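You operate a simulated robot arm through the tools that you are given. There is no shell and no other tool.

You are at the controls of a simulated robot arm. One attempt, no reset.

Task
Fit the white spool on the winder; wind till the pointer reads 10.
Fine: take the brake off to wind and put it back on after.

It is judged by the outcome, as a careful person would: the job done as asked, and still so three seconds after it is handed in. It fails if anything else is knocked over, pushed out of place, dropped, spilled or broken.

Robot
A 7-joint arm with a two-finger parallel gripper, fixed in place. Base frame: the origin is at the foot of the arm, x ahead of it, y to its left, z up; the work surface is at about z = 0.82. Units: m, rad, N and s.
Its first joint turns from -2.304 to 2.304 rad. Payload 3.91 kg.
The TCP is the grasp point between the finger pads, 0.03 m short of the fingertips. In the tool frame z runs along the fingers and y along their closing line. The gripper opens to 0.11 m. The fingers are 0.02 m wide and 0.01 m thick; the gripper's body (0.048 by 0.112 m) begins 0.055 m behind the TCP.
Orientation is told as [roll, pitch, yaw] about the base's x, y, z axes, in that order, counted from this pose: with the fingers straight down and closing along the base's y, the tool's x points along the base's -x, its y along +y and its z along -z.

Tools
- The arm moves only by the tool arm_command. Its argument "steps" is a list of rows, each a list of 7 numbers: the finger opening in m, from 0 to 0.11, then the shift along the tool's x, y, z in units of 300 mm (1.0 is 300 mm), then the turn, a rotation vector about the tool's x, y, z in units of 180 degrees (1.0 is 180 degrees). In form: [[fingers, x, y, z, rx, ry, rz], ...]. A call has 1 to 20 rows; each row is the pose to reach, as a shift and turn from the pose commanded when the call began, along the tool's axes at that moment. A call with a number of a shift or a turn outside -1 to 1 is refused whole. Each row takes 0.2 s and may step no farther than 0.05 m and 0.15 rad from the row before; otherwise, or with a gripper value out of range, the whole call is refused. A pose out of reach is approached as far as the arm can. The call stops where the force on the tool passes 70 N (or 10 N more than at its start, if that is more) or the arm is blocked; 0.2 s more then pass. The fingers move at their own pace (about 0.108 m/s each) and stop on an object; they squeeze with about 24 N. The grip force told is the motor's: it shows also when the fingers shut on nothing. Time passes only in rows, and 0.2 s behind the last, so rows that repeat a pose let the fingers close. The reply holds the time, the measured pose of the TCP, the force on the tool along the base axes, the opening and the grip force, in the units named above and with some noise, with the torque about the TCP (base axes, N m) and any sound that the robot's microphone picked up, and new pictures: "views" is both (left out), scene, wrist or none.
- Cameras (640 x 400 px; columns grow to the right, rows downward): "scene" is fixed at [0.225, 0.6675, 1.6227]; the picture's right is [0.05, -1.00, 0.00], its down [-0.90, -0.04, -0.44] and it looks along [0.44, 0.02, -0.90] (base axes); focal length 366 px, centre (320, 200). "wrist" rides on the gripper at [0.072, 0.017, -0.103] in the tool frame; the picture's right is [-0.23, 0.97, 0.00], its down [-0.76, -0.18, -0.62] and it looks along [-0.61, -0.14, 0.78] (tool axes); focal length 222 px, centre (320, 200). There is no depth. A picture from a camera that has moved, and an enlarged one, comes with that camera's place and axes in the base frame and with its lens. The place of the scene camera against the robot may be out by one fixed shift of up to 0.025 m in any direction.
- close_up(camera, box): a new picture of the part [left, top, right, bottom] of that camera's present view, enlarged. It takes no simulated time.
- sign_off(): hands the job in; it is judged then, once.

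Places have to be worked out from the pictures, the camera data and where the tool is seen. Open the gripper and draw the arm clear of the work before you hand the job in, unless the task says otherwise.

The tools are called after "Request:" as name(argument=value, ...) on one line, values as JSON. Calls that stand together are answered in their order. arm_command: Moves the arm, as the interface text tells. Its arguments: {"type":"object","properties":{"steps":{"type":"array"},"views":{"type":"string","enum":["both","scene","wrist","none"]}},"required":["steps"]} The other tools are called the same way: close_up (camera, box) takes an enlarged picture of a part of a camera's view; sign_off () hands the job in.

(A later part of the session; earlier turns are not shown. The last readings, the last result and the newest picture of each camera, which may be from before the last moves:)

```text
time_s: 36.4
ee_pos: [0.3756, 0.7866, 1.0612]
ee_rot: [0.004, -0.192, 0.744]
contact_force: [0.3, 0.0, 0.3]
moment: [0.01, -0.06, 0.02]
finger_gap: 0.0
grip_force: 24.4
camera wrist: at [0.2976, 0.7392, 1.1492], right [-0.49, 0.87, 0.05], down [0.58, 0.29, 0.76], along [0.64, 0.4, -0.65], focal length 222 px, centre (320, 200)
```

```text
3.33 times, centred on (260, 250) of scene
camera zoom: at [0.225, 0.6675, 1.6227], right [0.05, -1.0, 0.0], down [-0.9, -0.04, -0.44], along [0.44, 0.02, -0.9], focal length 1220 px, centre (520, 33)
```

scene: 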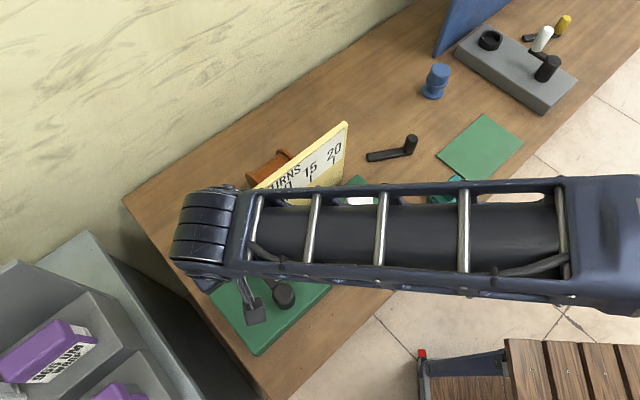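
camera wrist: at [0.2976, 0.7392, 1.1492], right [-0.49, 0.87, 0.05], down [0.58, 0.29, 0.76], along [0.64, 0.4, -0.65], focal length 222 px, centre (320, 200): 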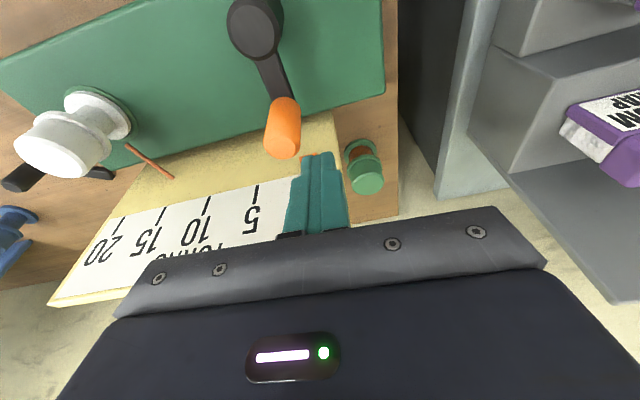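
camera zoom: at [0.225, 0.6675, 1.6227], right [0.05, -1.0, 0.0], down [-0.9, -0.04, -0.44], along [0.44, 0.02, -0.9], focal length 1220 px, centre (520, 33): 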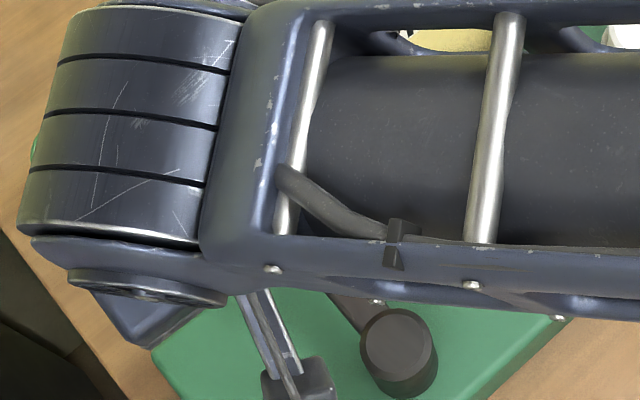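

The wrist view confirms the handle at about (0.406, 0.771), with the closed fingers to its left. I'll step a bit further from it and lower the fingertips alongside, at TCP z ≈ 0.978.

Request:
arm_command(steps=[[0.0, 0.0104, 0.0279, -0.002, 0, 0, 0], [0.0, 0.028, 0.0279, 0.088, 0, 0, 0], [0.0, 0.0456, 0.0279, 0.179, 0, 0, 0], [0.0, 0.0632, 0.0279, 0.2696, 0, 0, 0], [0.0, 0.0632, 0.0279, 0.2696, 0, 0, 0]], views="wrist")

Request:
close_up(camera="wrist", box=[160, 40, 400, 240])

```text
time_s: 37.6
ee_pos: [0.3683, 0.7903, 0.9772]
ee_rot: [0.002, -0.192, 0.743]
contact_force: [0.2, -0.5, -0.2]
moment: [-0.03, 0.01, 0.01]
finger_gap: 0.0001
grip_force: 23.7
camera wrist: at [0.2894, 0.7427, 1.0648], right [-0.49, 0.87, 0.05], down [0.58, 0.29, 0.76], along [0.64, 0.4, -0.65], focal length 222 px, centre (320, 200)
```

wrist: 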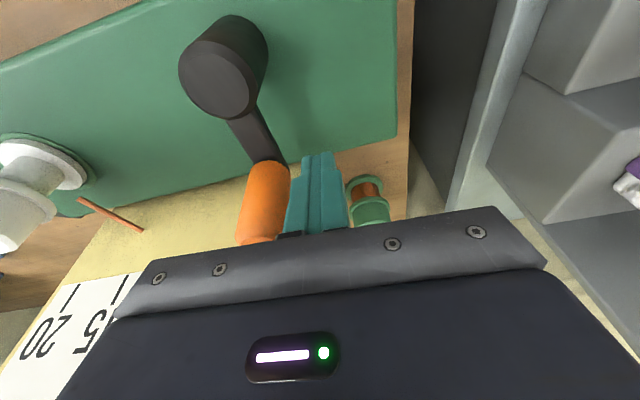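

```text
2.00 times, centred on (280, 140) of wrist
camera zoom: at [0.2894, 0.7427, 1.0648], right [-0.49, 0.87, 0.05], down [0.58, 0.29, 0.76], along [0.64, 0.4, -0.65], focal length 444 px, centre (400, 320)
```

zoom: 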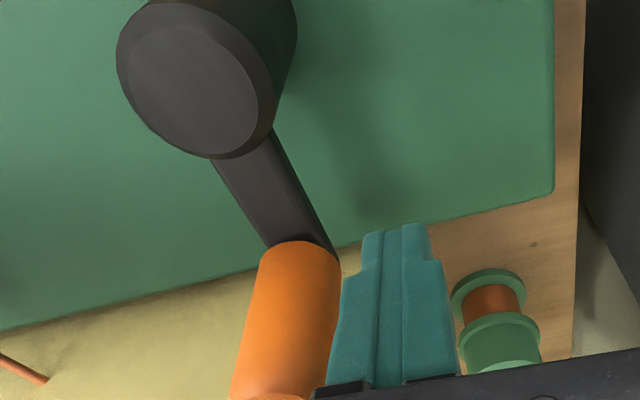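

The fingers are beside the handle and clear of the board. I'll push the handle clockwise a short way as a test, then look at the pointer.

Request:
arm_command(steps=[[0.0, -0.0281, -0.0508, 0.0055, 0, 0, 0], [0.0, -0.0423, -0.1073, 0.0082, 0, 0, 0], [0.0, -0.0417, -0.1656, 0.0081, 0, 0, 0], [0.0, -0.0263, -0.2217, 0.0051, 0, 0, 0], [0.0, 0.0028, -0.2719, -0.0005, 0, 0, 0], [0.0, 0.0437, -0.3127, -0.0085, 0, 0, 0], [0.0, 0.0437, -0.3127, -0.0085, 0, 0, 0]])

Request:
close_up(camera="wrist", box=[240, 40, 640, 280])

```text
time_s: 39.2
ee_pos: [0.4207, 0.7132, 0.9769]
ee_rot: [0.002, -0.193, 0.741]
contact_force: [1.9, 2.2, 2.2]
moment: [-0.04, 0.09, 0.06]
finger_gap: 0.0002
grip_force: 23.9
camera wrist: at [0.3421, 0.664, 1.0649], right [-0.49, 0.87, 0.05], down [0.58, 0.29, 0.76], along [0.64, 0.4, -0.65], focal length 222 px, centre (320, 200)
```

scene: 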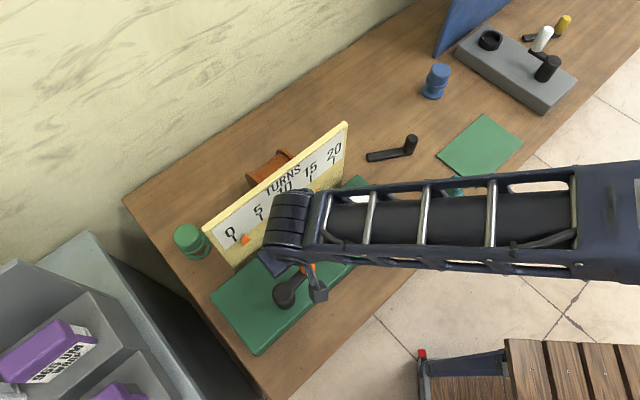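
wrist: 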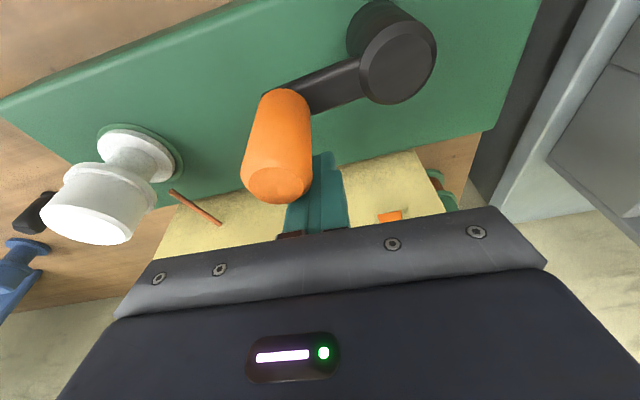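

```text
1.60 times, centred on (440, 160) of wrist
camera zoom: at [0.3421, 0.664, 1.0649], right [-0.49, 0.87, 0.05], down [0.58, 0.29, 0.76], along [0.64, 0.4, -0.65], focal length 355 px, centre (128, 264)
```

zoom: 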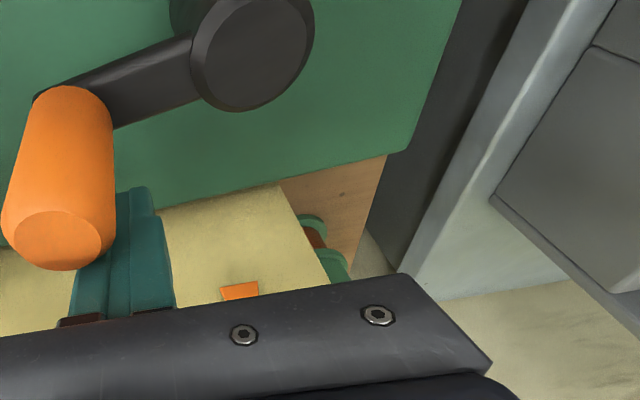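

The crank turned easily. I'll zoom in on the pointer to see which way it moved.

Request:
close_up(camera="scene", box=[210, 190, 290, 260])

```text
5.71 times, centred on (250, 225) of scene
camera zoom: at [0.225, 0.6675, 1.6227], right [0.05, -1.0, 0.0], down [-0.9, -0.04, -0.44], along [0.44, 0.02, -0.9], focal length 2091 px, centre (720, 57)
```

zoom: 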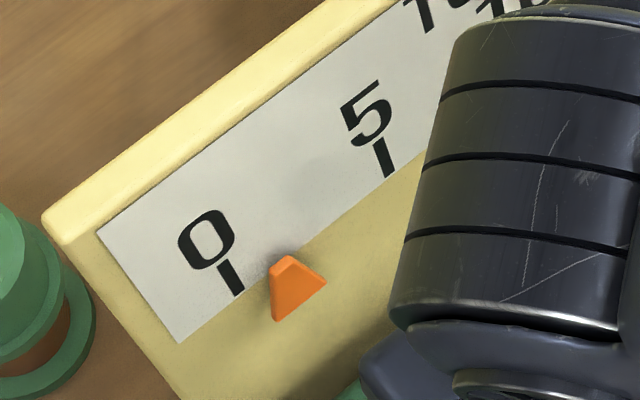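

Clockwise is right: the pointer has moved to about 1.5 after roughly 80° of crank, or about 7 units per crank turn. I'll push on another half turn and read the pointer again.

Request:
arm_command(steps=[[0.0, 0.0771, -0.0377, -0.015, 0, 0, 0], [0.0, 0.1625, -0.0425, -0.0316, 0, 0, 0], [0.0, 0.2432, -0.0136, -0.0473, 0, 0, 0], [0.0, 0.3069, 0.0445, -0.0597, 0, 0, 0], [0.0, 0.344, 0.1231, -0.0669, 0, 0, 0], [0.0, 0.3486, 0.2101, -0.0678, 0, 0, 0], [0.0, 0.3203, 0.2923, -0.0623, 0, 0, 0], [0.0, 0.3203, 0.2923, -0.0623, 0, 0, 0]])

Request:
close_up(camera="scene", box=[210, 130, 350, 260])

Request:
close_up(camera="wrist", box=[160, 0, 480, 240])

```text
time_s: 41.0
ee_pos: [0.2886, 0.7101, 0.9784]
ee_rot: [0.001, -0.193, 0.745]
contact_force: [0.0, -2.7, -0.3]
moment: [-0.07, 0.0, -0.02]
finger_gap: 0.0
grip_force: 23.4
camera wrist: at [0.2107, 0.6618, 1.0661], right [-0.49, 0.87, 0.05], down [0.58, 0.29, 0.76], along [0.64, 0.4, -0.65], focal length 222 px, centre (320, 200)
```

scene: 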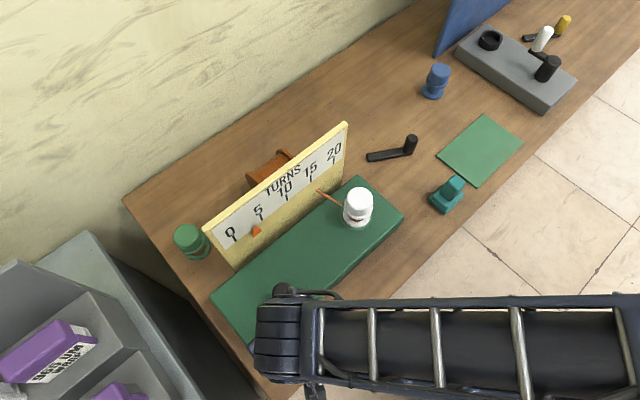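
wrist: 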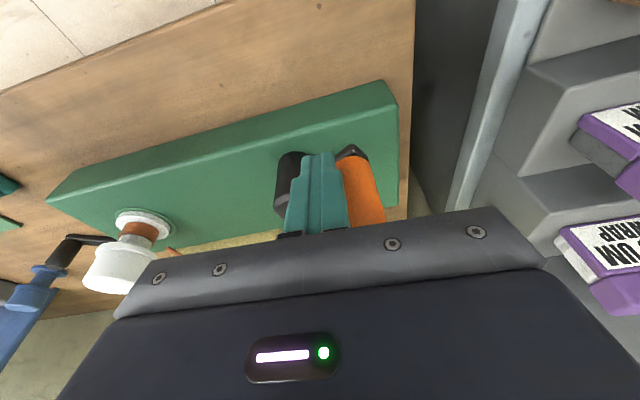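

```text
3.08 times, centred on (280, 195) of scene
camera zoom: at [0.225, 0.6675, 1.6227], right [0.05, -1.0, 0.0], down [-0.9, -0.04, -0.44], along [0.44, 0.02, -0.9], focal length 1126 px, centre (443, 215)
```

zoom: 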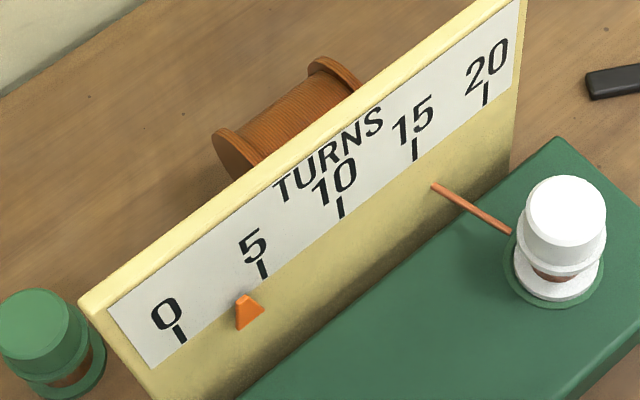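

```text
1.67 times, centred on (320, 120) of wrist
camera zoom: at [0.2107, 0.6618, 1.0661], right [-0.49, 0.87, 0.05], down [0.58, 0.29, 0.76], along [0.64, 0.4, -0.65], focal length 370 px, centre (320, 333)
```

zoom: 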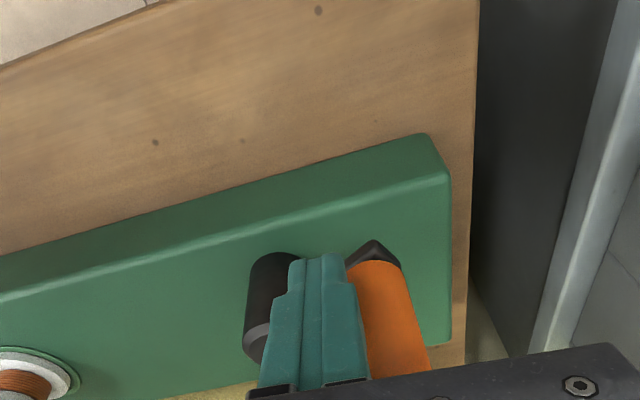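

The pointer reads about 3.3 after about 0.66 of a crank turn, so it is roughly 5 units per turn, and wire is winding on. I'll push about 315° more, stopping short of 10, with the board in view.

Request:
arm_command(steps=[[0.0, -0.0571, 0.0649, 0.0111, 0, 0, 0], [0.0, -0.1342, 0.1026, 0.0261, 0, 0, 0], [0.0, -0.2196, 0.1074, 0.0427, 0, 0, 0], [0.0, -0.3003, 0.0785, 0.0584, 0, 0, 0], [0.0, -0.364, 0.0204, 0.0707, 0, 0, 0], [0.0, -0.401, -0.0581, 0.0779, 0, 0, 0], [0.0, -0.4057, -0.1451, 0.0789, 0, 0, 0], [0.0, -0.3774, -0.2274, 0.0733, 0, 0, 0], [0.0, -0.3203, -0.2923, 0.0623, 0, 0, 0], [0.0, -0.2432, -0.33, 0.0473, 0, 0, 0], [0.0, -0.1578, -0.3348, 0.0307, 0, 0, 0], [0.0, -0.0771, -0.3059, 0.015, 0, 0, 0], [0.0, -0.0134, -0.2478, 0.0026, 0, 0, 0], [0.0, 0.0237, -0.1692, -0.0046, 0, 0, 0], [0.0, 0.0237, -0.1692, -0.0046, 0, 0, 0]])

Request:
close_up(camera="scene", box=[210, 130, 350, 260])

Request:
close_up(camera="wrist", box=[160, 0, 480, 240])

```text
time_s: 44.2
ee_pos: [0.3177, 0.6698, 0.9785]
ee_rot: [0.004, -0.192, 0.743]
contact_force: [-0.2, 0.9, -0.3]
moment: [0.02, 0.0, 0.01]
finger_gap: 0.0001
grip_force: 24.5
camera wrist: at [0.2392, 0.621, 1.0668], right [-0.49, 0.87, 0.05], down [0.58, 0.29, 0.76], along [0.64, 0.4, -0.65], focal length 222 px, centre (320, 200)
```

scene: 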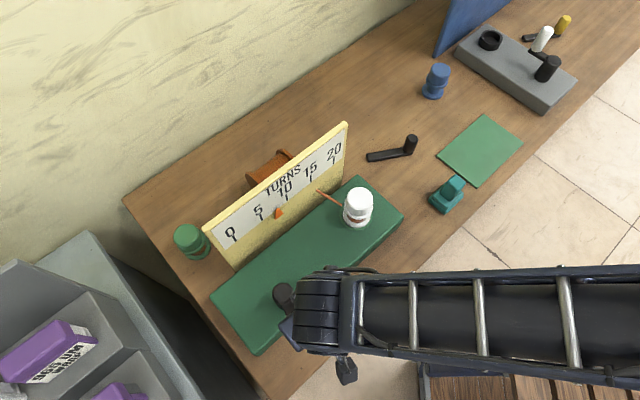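
wrist: 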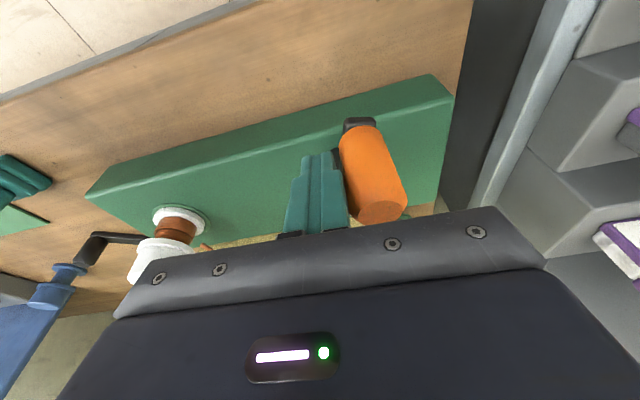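

```text
3.08 times, centred on (280, 195) of scene
camera zoom: at [0.225, 0.6675, 1.6227], right [0.05, -1.0, 0.0], down [-0.9, -0.04, -0.44], along [0.44, 0.02, -0.9], focal length 1126 px, centre (443, 215)
```

zoom: 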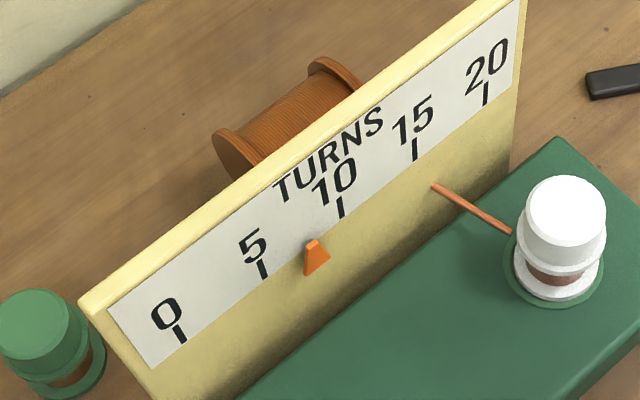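

```text
1.67 times, centred on (320, 120) of wrist
camera zoom: at [0.2392, 0.621, 1.0668], right [-0.49, 0.87, 0.05], down [0.58, 0.29, 0.76], along [0.64, 0.4, -0.65], focal length 370 px, centre (320, 333)
```

zoom: 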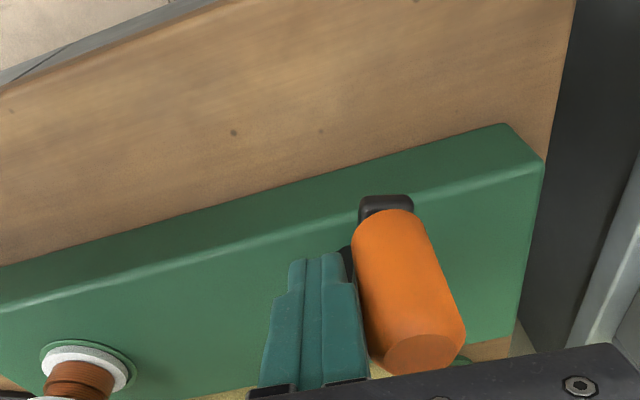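

The pointer is near 8. I'll zoom in harder to calibrate the reading before the last part.

Request:
close_up(camera="scene", box=[245, 175, 305, 235])

```text
6.67 times, centred on (275, 205) of scene
camera zoom: at [0.225, 0.6675, 1.6227], right [0.05, -1.0, 0.0], down [-0.9, -0.04, -0.44], along [0.44, 0.02, -0.9], focal length 2439 px, centre (620, 167)
```

zoom: 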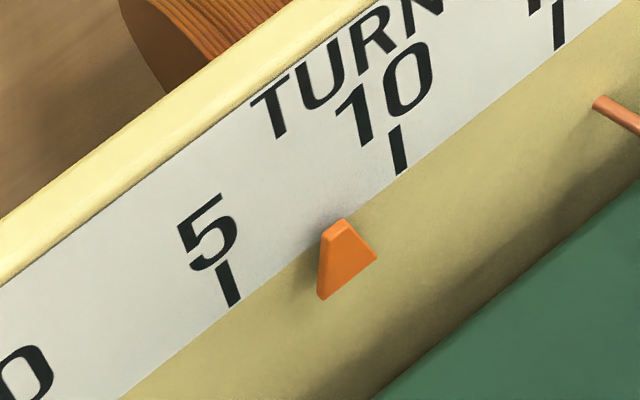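

The zoom gives a reading of about 7.9, so roughly 147° of crank remains. I'll push about 112° and read it again before the final trim.

Request:
arm_command(steps=[[0.0, 0.0047, 0.087, -0.0009, 0, 0, 0], [0.0, -0.0237, 0.1692, 0.0046, 0, 0, 0], [0.0, -0.0807, 0.2341, 0.0157, 0, 0, 0], [0.0, -0.1578, 0.2719, 0.0307, 0, 0, 0], [0.0, -0.2432, 0.2766, 0.0473, 0, 0, 0], [0.0, -0.2432, 0.2766, 0.0473, 0, 0, 0]])

Request:
close_up(camera="scene", box=[245, 175, 305, 235])

Request:
close_up(camera="wrist", box=[80, 80, 400, 280])

```text
time_s: 45.6
ee_pos: [0.3174, 0.7803, 0.9771]
ee_rot: [0.002, -0.192, 0.741]
contact_force: [0.1, -0.4, 0.0]
moment: [0.0, 0.0, -0.01]
finger_gap: 0.0
grip_force: 24.1
camera wrist: at [0.24, 0.7319, 1.0652], right [-0.49, 0.87, 0.05], down [0.58, 0.29, 0.76], along [0.64, 0.4, -0.65], focal length 222 px, centre (320, 200)
```

scene: 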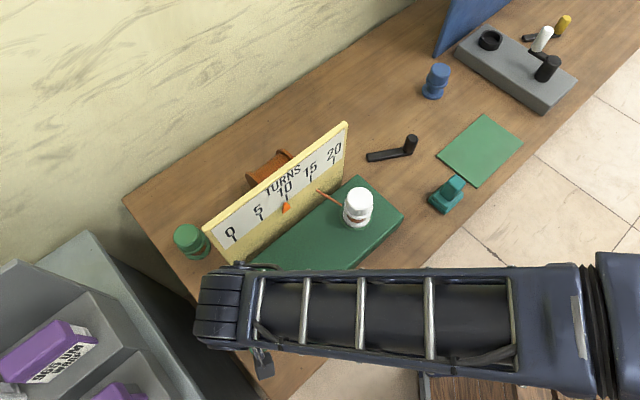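
wrist: 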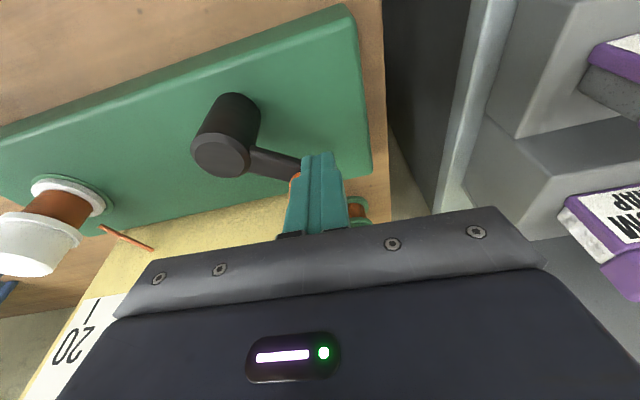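

```text
6.67 times, centred on (275, 205) of scene
camera zoom: at [0.225, 0.6675, 1.6227], right [0.05, -1.0, 0.0], down [-0.9, -0.04, -0.44], along [0.44, 0.02, -0.9], focal length 2439 px, centre (620, 167)
```

zoom: 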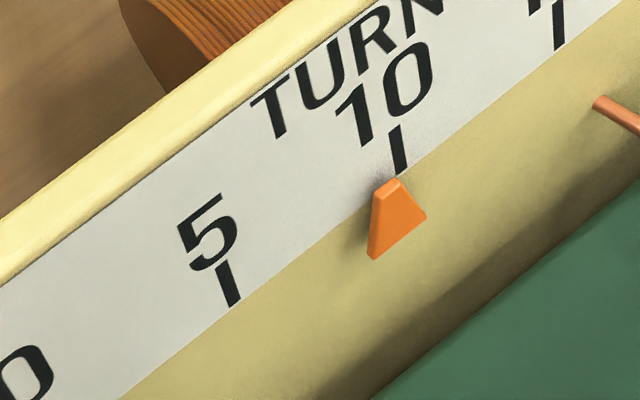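

```text
2.00 times, centred on (240, 180) of wrist
camera zoom: at [0.24, 0.7319, 1.0652], right [-0.49, 0.87, 0.05], down [0.58, 0.29, 0.76], along [0.64, 0.4, -0.65], focal length 444 px, centre (480, 240)
```

zoom: 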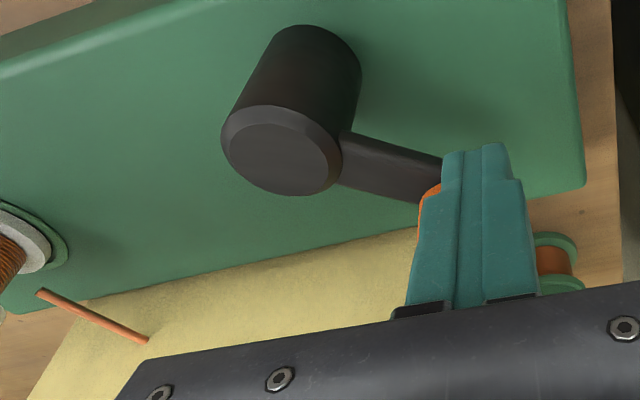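

Now the apparent reading is about 9.5. The same apex pick showed about +0.24 at the start, when the pointer was on 0, so the true value is nearer 9.25 at 5 units per turn. I'll push most of the rest, back off, and lift to the earlier hover pose to compare the handle and pointer with the start.

Request:
arm_command(steps=[[0.0, -0.0807, -0.0289, 0.0157, 0, 0, 0], [0.0, -0.1241, -0.0632, 0.0241, 0, 0, 0], [0.0, -0.153, -0.0995, 0.0297, 0, 0, 0], [0.0, -0.153, -0.0995, 0.0297, 0, 0, 0], [0.0, -0.1395, -0.0806, 0.0271, 0, 0, 0], [0.0, -0.1649, -0.0806, -0.1038, 0, 0, 0], [0.0, -0.1929, -0.0806, -0.2477, 0, 0, 0], [0.0, -0.2076, -0.1159, -0.2452, 0, 0, 0], [0.0, -0.2076, -0.1159, -0.2452, 0, 0, 0]])

Request:
close_up(camera="wrist", box=[200, 40, 440, 240])

Request:
close_up(camera="wrist", box=[80, 160, 320, 300])

```text
time_s: 47.6
ee_pos: [0.3774, 0.7863, 1.0605]
ee_rot: [0.001, -0.192, 0.743]
contact_force: [0.0, 0.0, -0.6]
moment: [-0.02, 0.0, -0.01]
finger_gap: 0.0005
grip_force: 23.9
camera wrist: at [0.2976, 0.738, 1.1485], right [-0.49, 0.87, 0.05], down [0.58, 0.29, 0.76], along [0.64, 0.4, -0.65], focal length 222 px, centre (320, 200)
```

scene: 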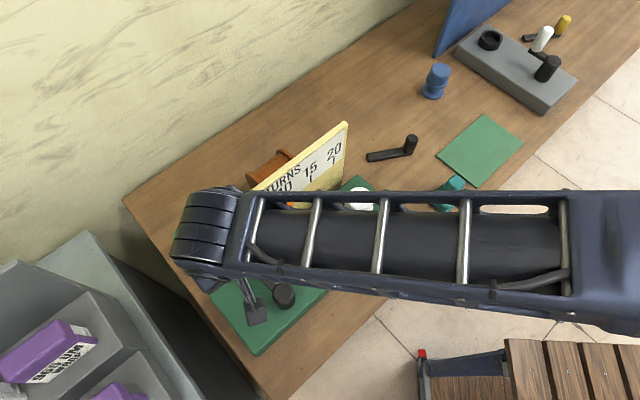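
wrist: 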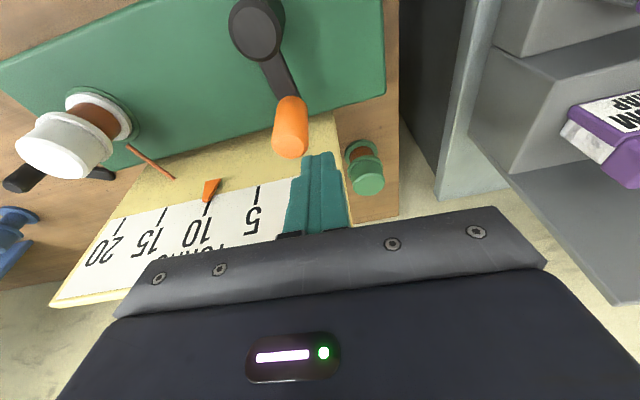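

```text
2.00 times, centred on (320, 140) of wrist
camera zoom: at [0.2976, 0.738, 1.1485], right [-0.49, 0.87, 0.05], down [0.58, 0.29, 0.76], along [0.64, 0.4, -0.65], focal length 444 px, centre (320, 320)
```

zoom: 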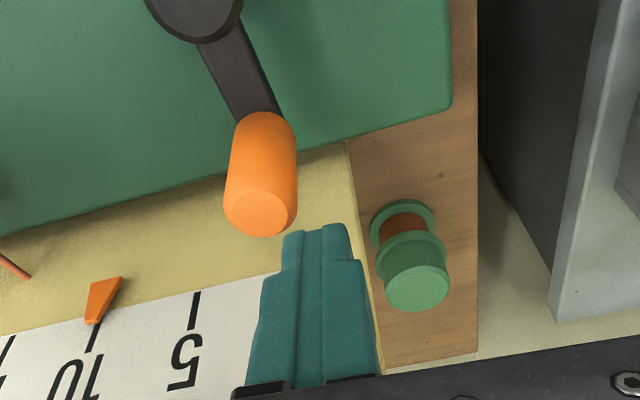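

```text
2.67 times, centred on (200, 230) of wrist
camera zoom: at [0.2976, 0.738, 1.1485], right [-0.49, 0.87, 0.05], down [0.58, 0.29, 0.76], along [0.64, 0.4, -0.65], focal length 592 px, centre (640, 120)
```

zoom: 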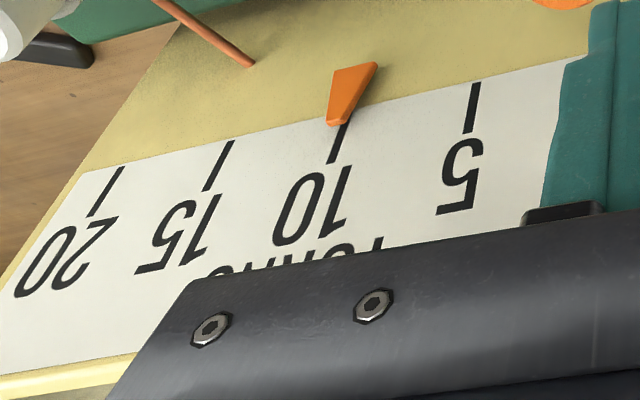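

The handle is about 6° short of its starting angle, so the count is roughly 9.92. The pointer apex sits right at tick 10. I'll re-approach and push those last 6° slowly, then back off and lift.

Request:
arm_command(steps=[[0.0, 0.0191, 0.0365, -0.0037, 0, 0, 0], [0.0, 0.0458, 0.0365, 0.1337, 0, 0, 0], [0.0, 0.0722, 0.0365, 0.2695, 0, 0, 0], [0.0, 0.0643, 0.0238, 0.2711, 0, 0, 0], [0.0, 0.0563, 0.011, 0.2726, 0, 0, 0], [0.0, 0.0484, -0.0017, 0.2742, 0, 0, 0], [0.0, 0.0484, -0.0017, 0.2742, 0, 0, 0], [0.0, 0.0722, 0.0365, 0.2695, 0, 0, 0], [0.0, 0.0458, 0.0365, 0.1337, 0, 0, 0], [0.0, 0.0191, 0.0365, -0.0037, 0, 0, 0], [0.0, 0.0, 0.0, 0.0, 0, 0, 0], [0.0, 0.0, 0.0, 0.0, 0, 0, 0]])

Request:
close_up(camera="wrist", box=[200, 40, 440, 240])

Request:
close_up(camera="wrist", box=[80, 160, 320, 300])

```text
time_s: 50.2
ee_pos: [0.3745, 0.7859, 1.0625]
ee_rot: [0.001, -0.192, 0.743]
contact_force: [0.5, 0.0, 0.3]
moment: [0.0, 0.01, 0.0]
finger_gap: 0.0
grip_force: 24.2
camera wrist: at [0.296, 0.7381, 1.1503], right [-0.49, 0.87, 0.05], down [0.58, 0.29, 0.76], along [0.64, 0.4, -0.65], focal length 222 px, centre (320, 200)
```

scene: 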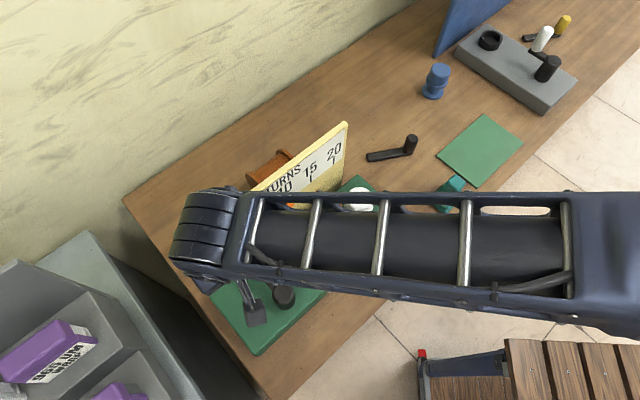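
wrist: 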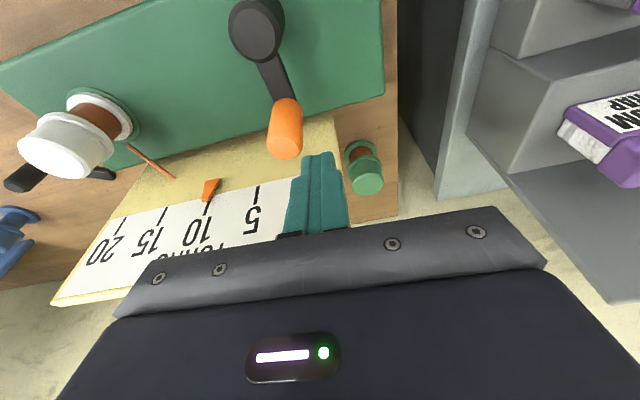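

```text
2.00 times, centred on (320, 140) of wrist
camera zoom: at [0.296, 0.7381, 1.1503], right [-0.49, 0.87, 0.05], down [0.58, 0.29, 0.76], along [0.64, 0.4, -0.65], focal length 444 px, centre (320, 320)
```

zoom: 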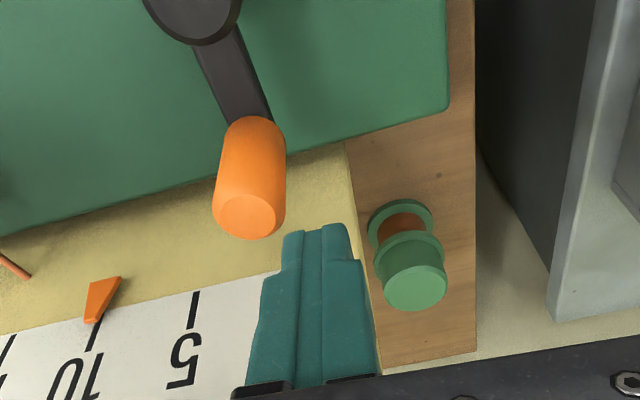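

```text
2.67 times, centred on (200, 230) of wrist
camera zoom: at [0.296, 0.7381, 1.1503], right [-0.49, 0.87, 0.05], down [0.58, 0.29, 0.76], along [0.64, 0.4, -0.65], focal length 592 px, centre (640, 120)
```

zoom: 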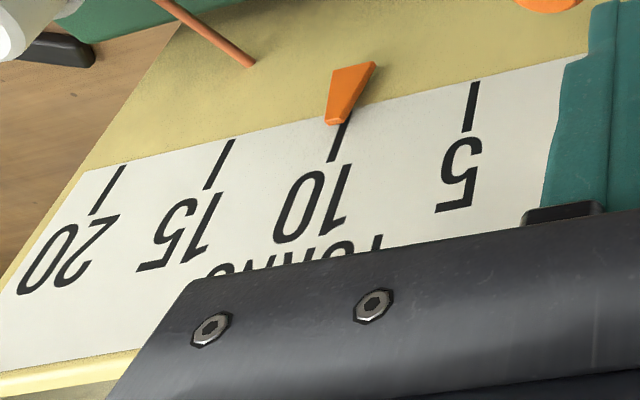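

The handle is back within about 2° of its starting angle after two full turns, so the pointer should be at 10. I'll lift away, remove the tilt, and move towards the brake so the scene camera can confirm the reading.

Request:
arm_command(steps=[[0.0, -0.019, 0, -0.098, 0, 0.02, 0], [0.0, -0.0413, 0, -0.2127, 0, 0.04, 0], [0.0, -0.0604, 0, -0.3108, 0, 0.0611, 0], [0.0, -0.053, -0.15, -0.312, 0, 0.0611, 0], [0.0, -0.045, -0.3, -0.314, 0, 0.0611, 0], [0.0, -0.038, -0.45, -0.315, 0, 0.0611, 0], [0.0, -0.03, -0.6, -0.317, 0, 0.0611, 0], [0.0, -0.023, -0.75, -0.318, 0, 0.0611, 0], [0.0, -0.015, -0.9, -0.32, 0, 0.0611, 0], [0.0, -0.015, -0.9, -0.32, 0, 0.0611, 0]])

Request:
close_up(camera="scene", box=[245, 175, 305, 235])

Request:
close_up(camera="scene", box=[190, 180, 330, 320])

```text
time_s: 52.4
ee_pos: [0.5487, 0.5793, 1.1546]
ee_rot: [0.001, 0.0, 0.743]
contact_force: [0.4, -0.1, -0.1]
moment: [-0.02, -0.03, -0.01]
finger_gap: 0.0
grip_force: 23.7
camera wrist: at [0.4838, 0.5426, 1.258], right [-0.49, 0.87, 0.0], down [0.68, 0.38, 0.62], along [0.54, 0.31, -0.78], focal length 222 px, centre (320, 200)
```

scene: 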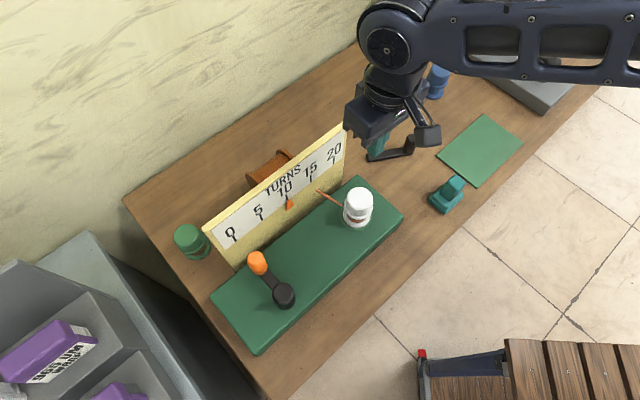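
wrist: 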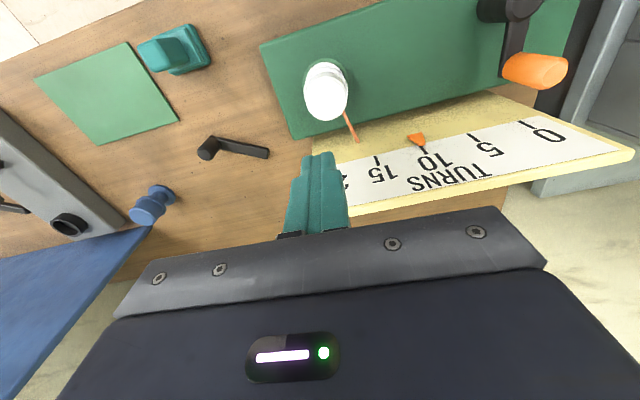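

```text
6.67 times, centred on (275, 205) of scene
camera zoom: at [0.225, 0.6675, 1.6227], right [0.05, -1.0, 0.0], down [-0.9, -0.04, -0.44], along [0.44, 0.02, -0.9], focal length 2439 px, centre (620, 167)
```

zoom: 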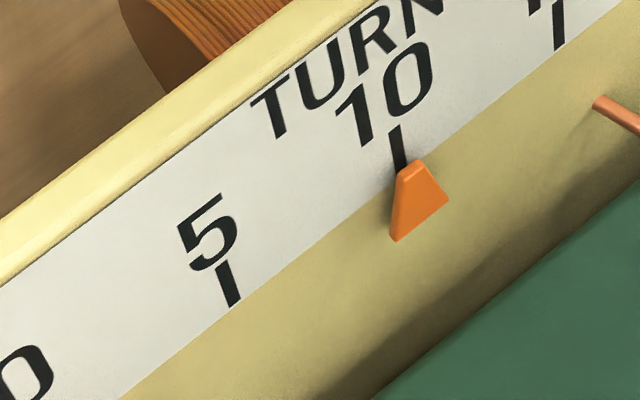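

```text
2.86 times, centred on (260, 250) of scene
camera zoom: at [0.225, 0.6675, 1.6227], right [0.05, -1.0, 0.0], down [-0.9, -0.04, -0.44], along [0.44, 0.02, -0.9], focal length 1045 px, centre (491, 57)
```

zoom: 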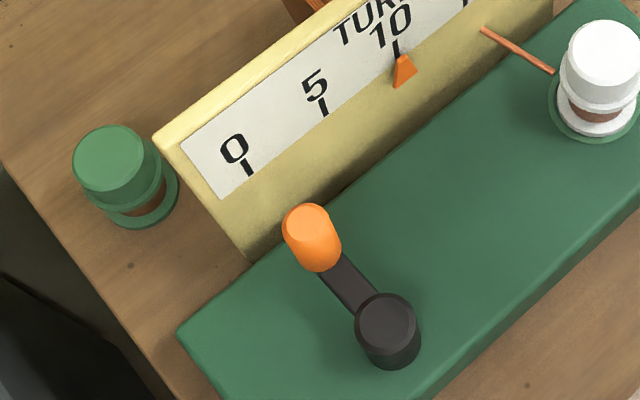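

The pointer apex sits on tick 10 exactly as it sat on 0 at the start. Now I'll put the brake back on, moving above the lever knob and turning the gripper to match the lever.

Request:
arm_command(steps=[[0.06, -0.029, -0.096, 0, 0, 0, -0.042], [0.06, -0.058, -0.192, 0, 0, 0, -0.084], [0.06, -0.086, -0.288, 0, 0, 0, -0.126], [0.06, -0.115, -0.385, 0, 0, 0, -0.168], [0.06, -0.144, -0.481, 0, 0, 0, -0.21], [0.06, -0.173, -0.577, 0, 0, 0, -0.252], [0.06, -0.202, -0.673, 0, 0, 0, -0.294], [0.06, -0.2303, -0.7693, 0, 0, 0, -0.335], [0.06, -0.2303, -0.7693, 0.15, 0, 0, -0.335], [0.06, -0.2303, -0.7693, 0.3, 0, 0, -0.335], [0.06, -0.2303, -0.7693, 0.45, 0, 0, -0.335], [0.06, -0.2303, -0.7693, 0.6, 0, 0, -0.335], [0.06, -0.2303, -0.7693, 0.7, 0, 0, -0.335], [0.06, -0.2303, -0.7693, 0.7, 0, 0, -0.335]])

Request:
close_up(camera="wrist", box=[220, 60, 420, 220])

```text
time_s: 55.4
ee_pos: [0.7547, 0.4564, 0.9462]
ee_rot: [-0.002, -0.003, 1.796]
contact_force: [0.3, 0.6, -0.2]
moment: [0.02, -0.03, -0.03]
finger_gap: 0.0601
grip_force: 0.1
camera wrist: at [0.7546, 0.3819, 1.0493], right [-1.0, 0.0, 0.0], down [0.0, 0.78, 0.62], along [0.0, 0.62, -0.78], focal length 222 px, centre (320, 200)
```

scene: 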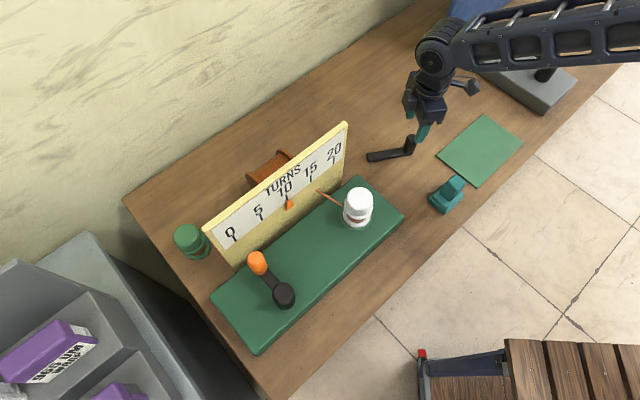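
wrist: 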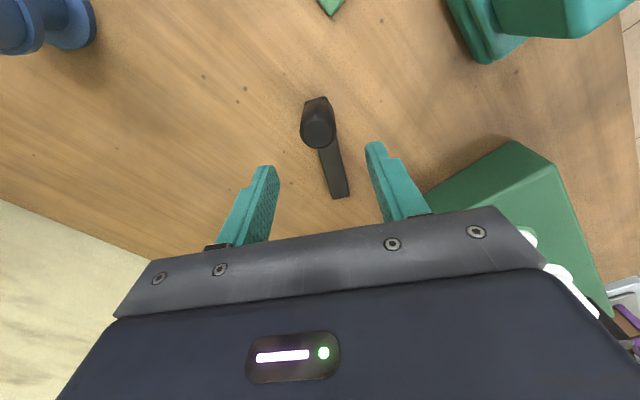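

```text
2.50 times, centred on (320, 140) of wrist
camera zoom: at [0.7546, 0.3819, 1.0493], right [-1.0, 0.0, 0.0], down [0.0, 0.78, 0.62], along [0.0, 0.62, -0.78], focal length 555 px, centre (320, 350)
```

zoom: 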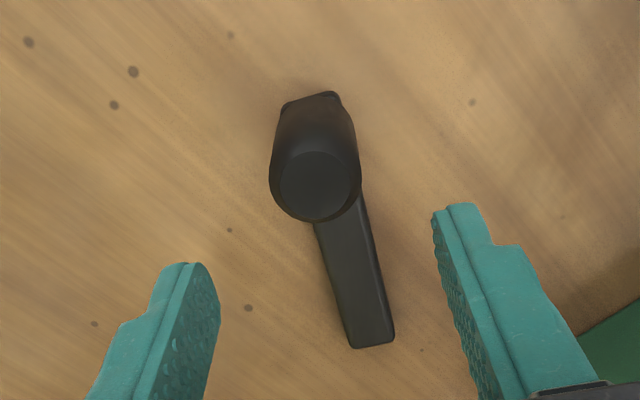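

The knob is 5 mm towards the camera from centre. I'll adjust, lower around it and grip.

Request:
arm_command(steps=[[0.06, 0.018, 0, 0.08, 0, 0, 0], [0.06, 0.018, 0, 0.16, 0, 0, 0], [0.06, 0.018, 0, 0.24, 0, 0, 0], [0.06, 0.018, 0, 0.24, 0, 0, 0], [0.02, 0.018, 0, 0.24, 0, 0, 0], [0.02, 0.018, 0, 0.24, 0, 0, 0], [0.02, 0.018, 0, 0.24, 0, 0, 0]], views="wrist")

```text
time_s: 57.0
ee_pos: [0.7559, 0.4512, 0.8732]
ee_rot: [0.001, 0.0, 1.797]
contact_force: [-1.4, -1.5, -3.3]
moment: [0.43, -0.81, 0.17]
finger_gap: 0.0295
grip_force: 45.2
camera wrist: at [0.7553, 0.3775, 0.9764], right [-1.0, 0.0, 0.0], down [0.0, 0.78, 0.62], along [0.0, 0.62, -0.78], focal length 222 px, centre (320, 200)
```

wrist: 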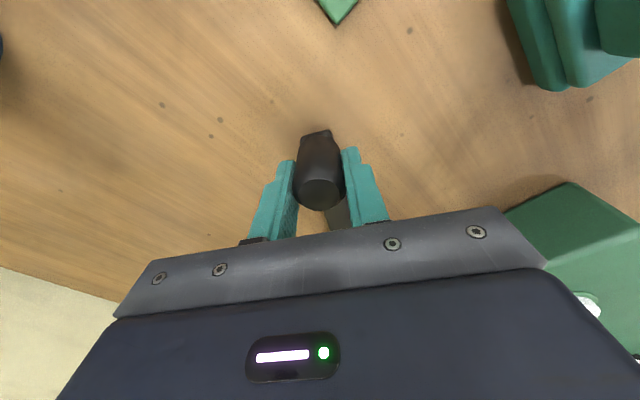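

The knob is gripped at (0.756, 0.451). The two end positions now put the pivot at about (0.731, 0.541) with a radius of 0.0936 and a 60° swing. I'll swing it back most of the way along that arc.

Request:
arm_command(steps=[[0.02, -0.0011, 0.0408, 0, 0, 0, 0.0417], [0.02, -0.0073, 0.0811, 0, 0, 0, 0.0833], [0.02, -0.0186, 0.1202, 0, 0, 0, 0.125], [0.02, -0.0355, 0.1578, 0, 0, 0, 0.1667], [0.02, -0.0564, 0.1926, 0, 0, 0, 0.2083], [0.02, -0.0822, 0.2243, 0, 0, 0, 0.25], [0.02, -0.0822, 0.2243, 0, 0, 0, 0.25]], views="scene")

Request:
close_up(camera="scene", box=[350, 120, 450, 200])

```text
time_s: 58.6
ee_pos: [0.686, 0.4594, 0.8731]
ee_rot: [0.002, -0.001, 1.01]
contact_force: [4.8, 0.2, 1.4]
moment: [-0.71, -0.68, -0.4]
finger_gap: 0.0295
grip_force: 44.7
```

scene: 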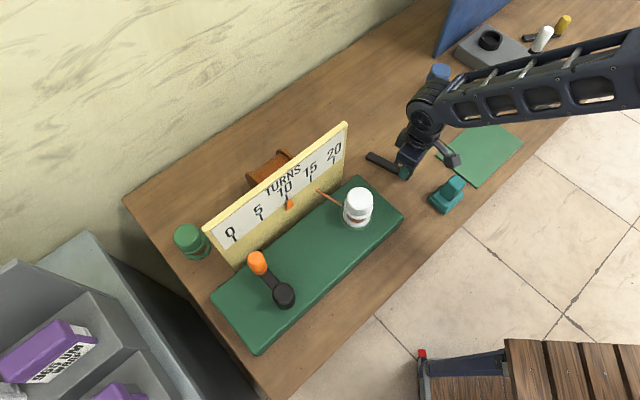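

```text
5.00 times, centred on (400, 160) of scene
camera zoom: at [0.225, 0.6675, 1.6227], right [0.05, -1.0, 0.0], down [-0.9, -0.04, -0.44], along [0.44, 0.02, -0.9], focal length 1830 px, centre (-80, 400)
```

zoom: 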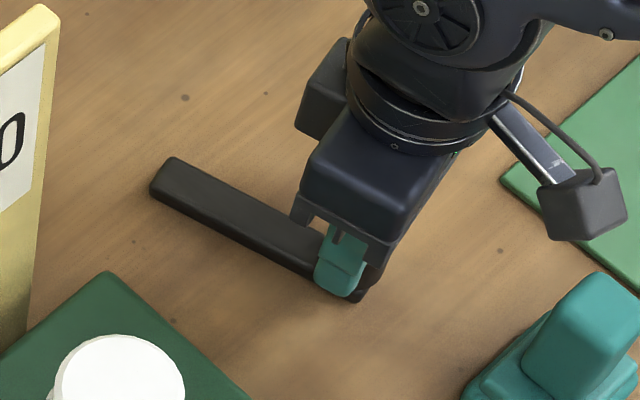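

The arc is right, with forces under 5 N. I'll continue to the original position and press gently to meet the stop.

Request:
arm_command(steps=[[0.02, -0.001, 0.0407, 0, 0, 0, 0.0417], [0.02, -0.005, 0.0645, 0, 0, 0, 0.0667], [0.02, -0.0073, 0.081, 0, 0, 0, 0.0833], [0.02, -0.009, 0.0891, 0, 0, 0, 0.0917], [0.02, -0.009, 0.0891, 0, 0, 0, 0.0917]], views="scene")

Request:
close_up(camera="scene", box=[350, 120, 450, 200])

```text
time_s: 59.8
ee_pos: [0.6653, 0.4748, 0.8729]
ee_rot: [0.002, -0.001, 0.719]
contact_force: [22.0, 2.0, -10.3]
moment: [-0.17, -1.43, -0.11]
finger_gap: 0.0295
grip_force: 45.2
```

scene: 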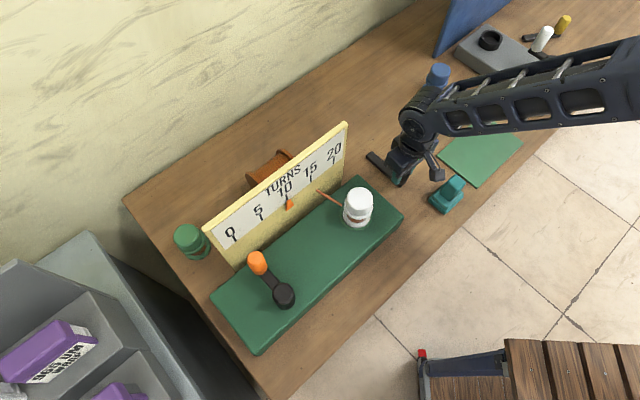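

```text
5.00 times, centred on (400, 160) of scene
camera zoom: at [0.225, 0.6675, 1.6227], right [0.05, -1.0, 0.0], down [-0.9, -0.04, -0.44], along [0.44, 0.02, -0.9], focal length 1830 px, centre (-80, 400)
```

zoom: 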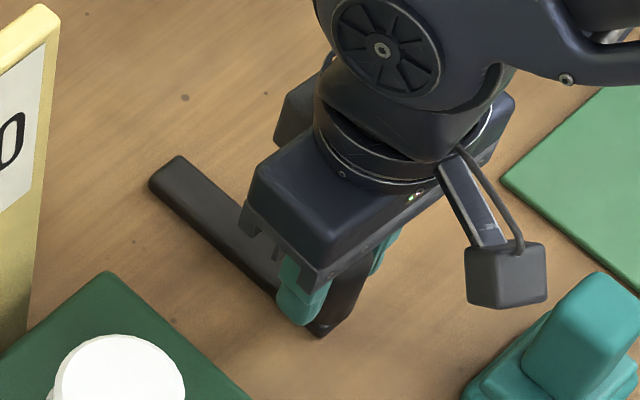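

The lever is back at its original spot (0.665, 0.475), pressing against its stop with about 14 N. I'll release the knob and lift clear.

Request:
arm_command(steps=[[0.03, 0, 0, 0, 0, 0, 0], [0.05, 0, 0, 0, 0, 0, 0], [0.065, 0, 0, 0, 0, 0, 0], [0.065, 0, 0, 0, 0, 0, 0], [0.065, 0, 0, -0.1, 0, 0, 0], [0.065, 0, 0, -0.23, 0, 0, 0], [0.065, 0, 0, -0.37, 0, 0, 0], [0.065, 0, 0, -0.52, 0, 0, 0], [0.065, 0, 0, -0.67, 0, 0, 0], [0.065, 0, 0, -0.82, 0, 0, 0], [0.065, 0, 0, -0.95, 0, 0, 0], [0.065, 0, 0, -0.95, 0, 0, 0]])

Request:
close_up(camera="wrist", box=[250, 60, 400, 180])

Request:
close_up(camera="scene", box=[245, 175, 305, 235])

```text
time_s: 62.4
ee_pos: [0.6629, 0.4759, 1.1552]
ee_rot: [0.0, 0.001, 0.722]
contact_force: [0.5, -0.2, 0.1]
moment: [-0.01, -0.03, -0.03]
finger_gap: 0.0651
grip_force: 0.1
camera wrist: at [0.5975, 0.4422, 1.2599], right [-0.47, 0.88, 0.0], down [0.69, 0.37, 0.62], along [0.55, 0.3, -0.78], focal length 222 px, centre (320, 200)
```

scene: 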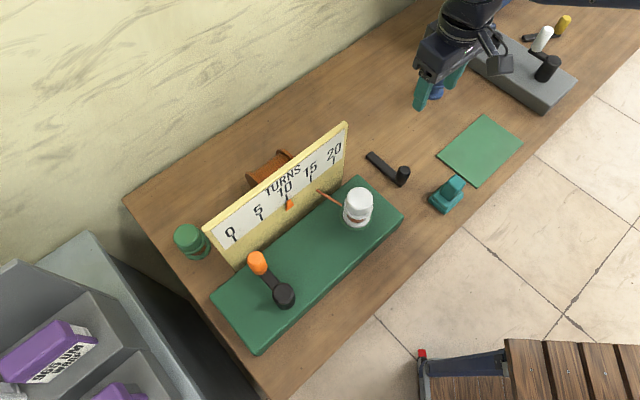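
wrist: 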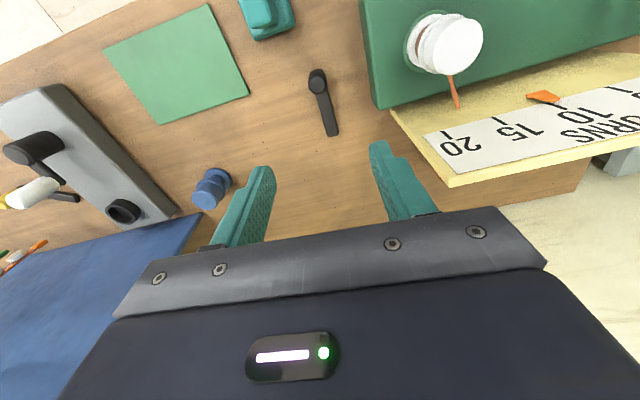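

```text
3.33 times, centred on (325, 120) of wrist
camera zoom: at [0.5975, 0.4422, 1.2599], right [-0.47, 0.88, 0.0], down [0.69, 0.37, 0.62], along [0.55, 0.3, -0.78], focal length 740 px, centre (303, 467)
```

zoom: 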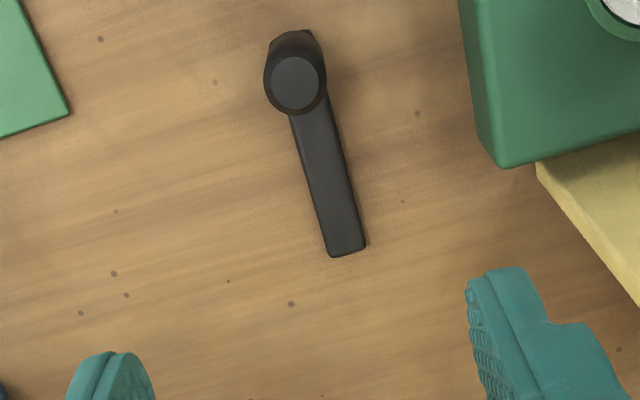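

```text
6.67 times, centred on (275, 205) of scene
camera zoom: at [0.225, 0.6675, 1.6227], right [0.05, -1.0, 0.0], down [-0.9, -0.04, -0.44], along [0.44, 0.02, -0.9], focal length 2439 px, centre (620, 167)
```

zoom: 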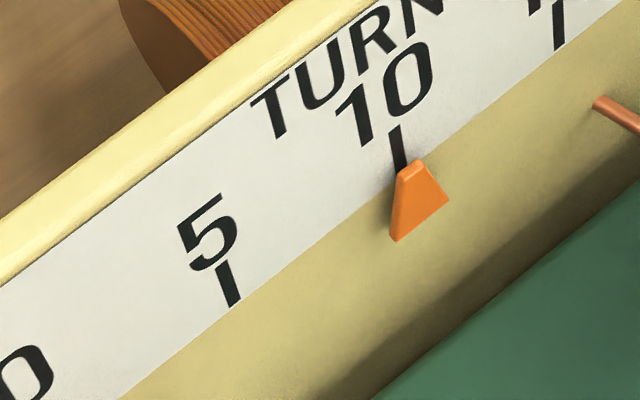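

The pointer still reads 10. I'll compare the lever against its starting picture and check the spool once more.

Request:
close_up(camera="scene", box=[360, 145, 416, 195])

Request:
close_up(camera="scene", box=[315, 160, 395, 230])

```text
8.00 times, centred on (388, 170) of scene
camera zoom: at [0.225, 0.6675, 1.6227], right [0.05, -1.0, 0.0], down [-0.9, -0.04, -0.44], along [0.44, 0.02, -0.9], focal length 2927 px, centre (-224, 440)
```

zoom: 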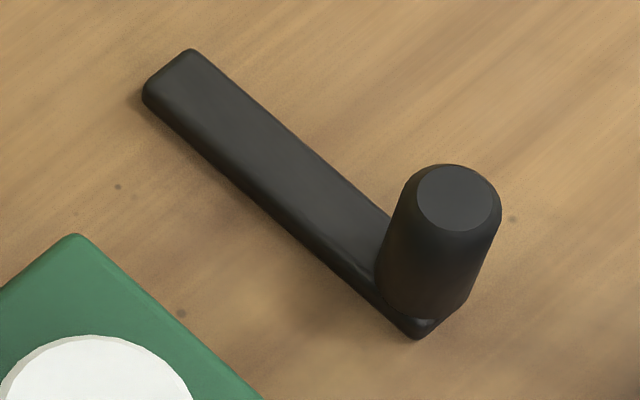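

```text
5.71 times, centred on (355, 195) of scene
camera zoom: at [0.225, 0.6675, 1.6227], right [0.05, -1.0, 0.0], down [-0.9, -0.04, -0.44], along [0.44, 0.02, -0.9], focal length 2091 px, centre (120, 229)
```

zoom: 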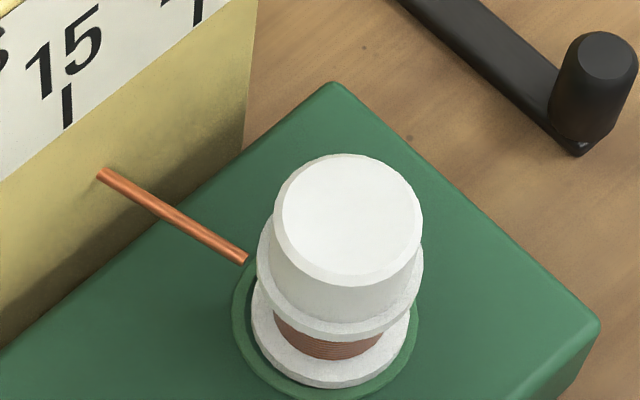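

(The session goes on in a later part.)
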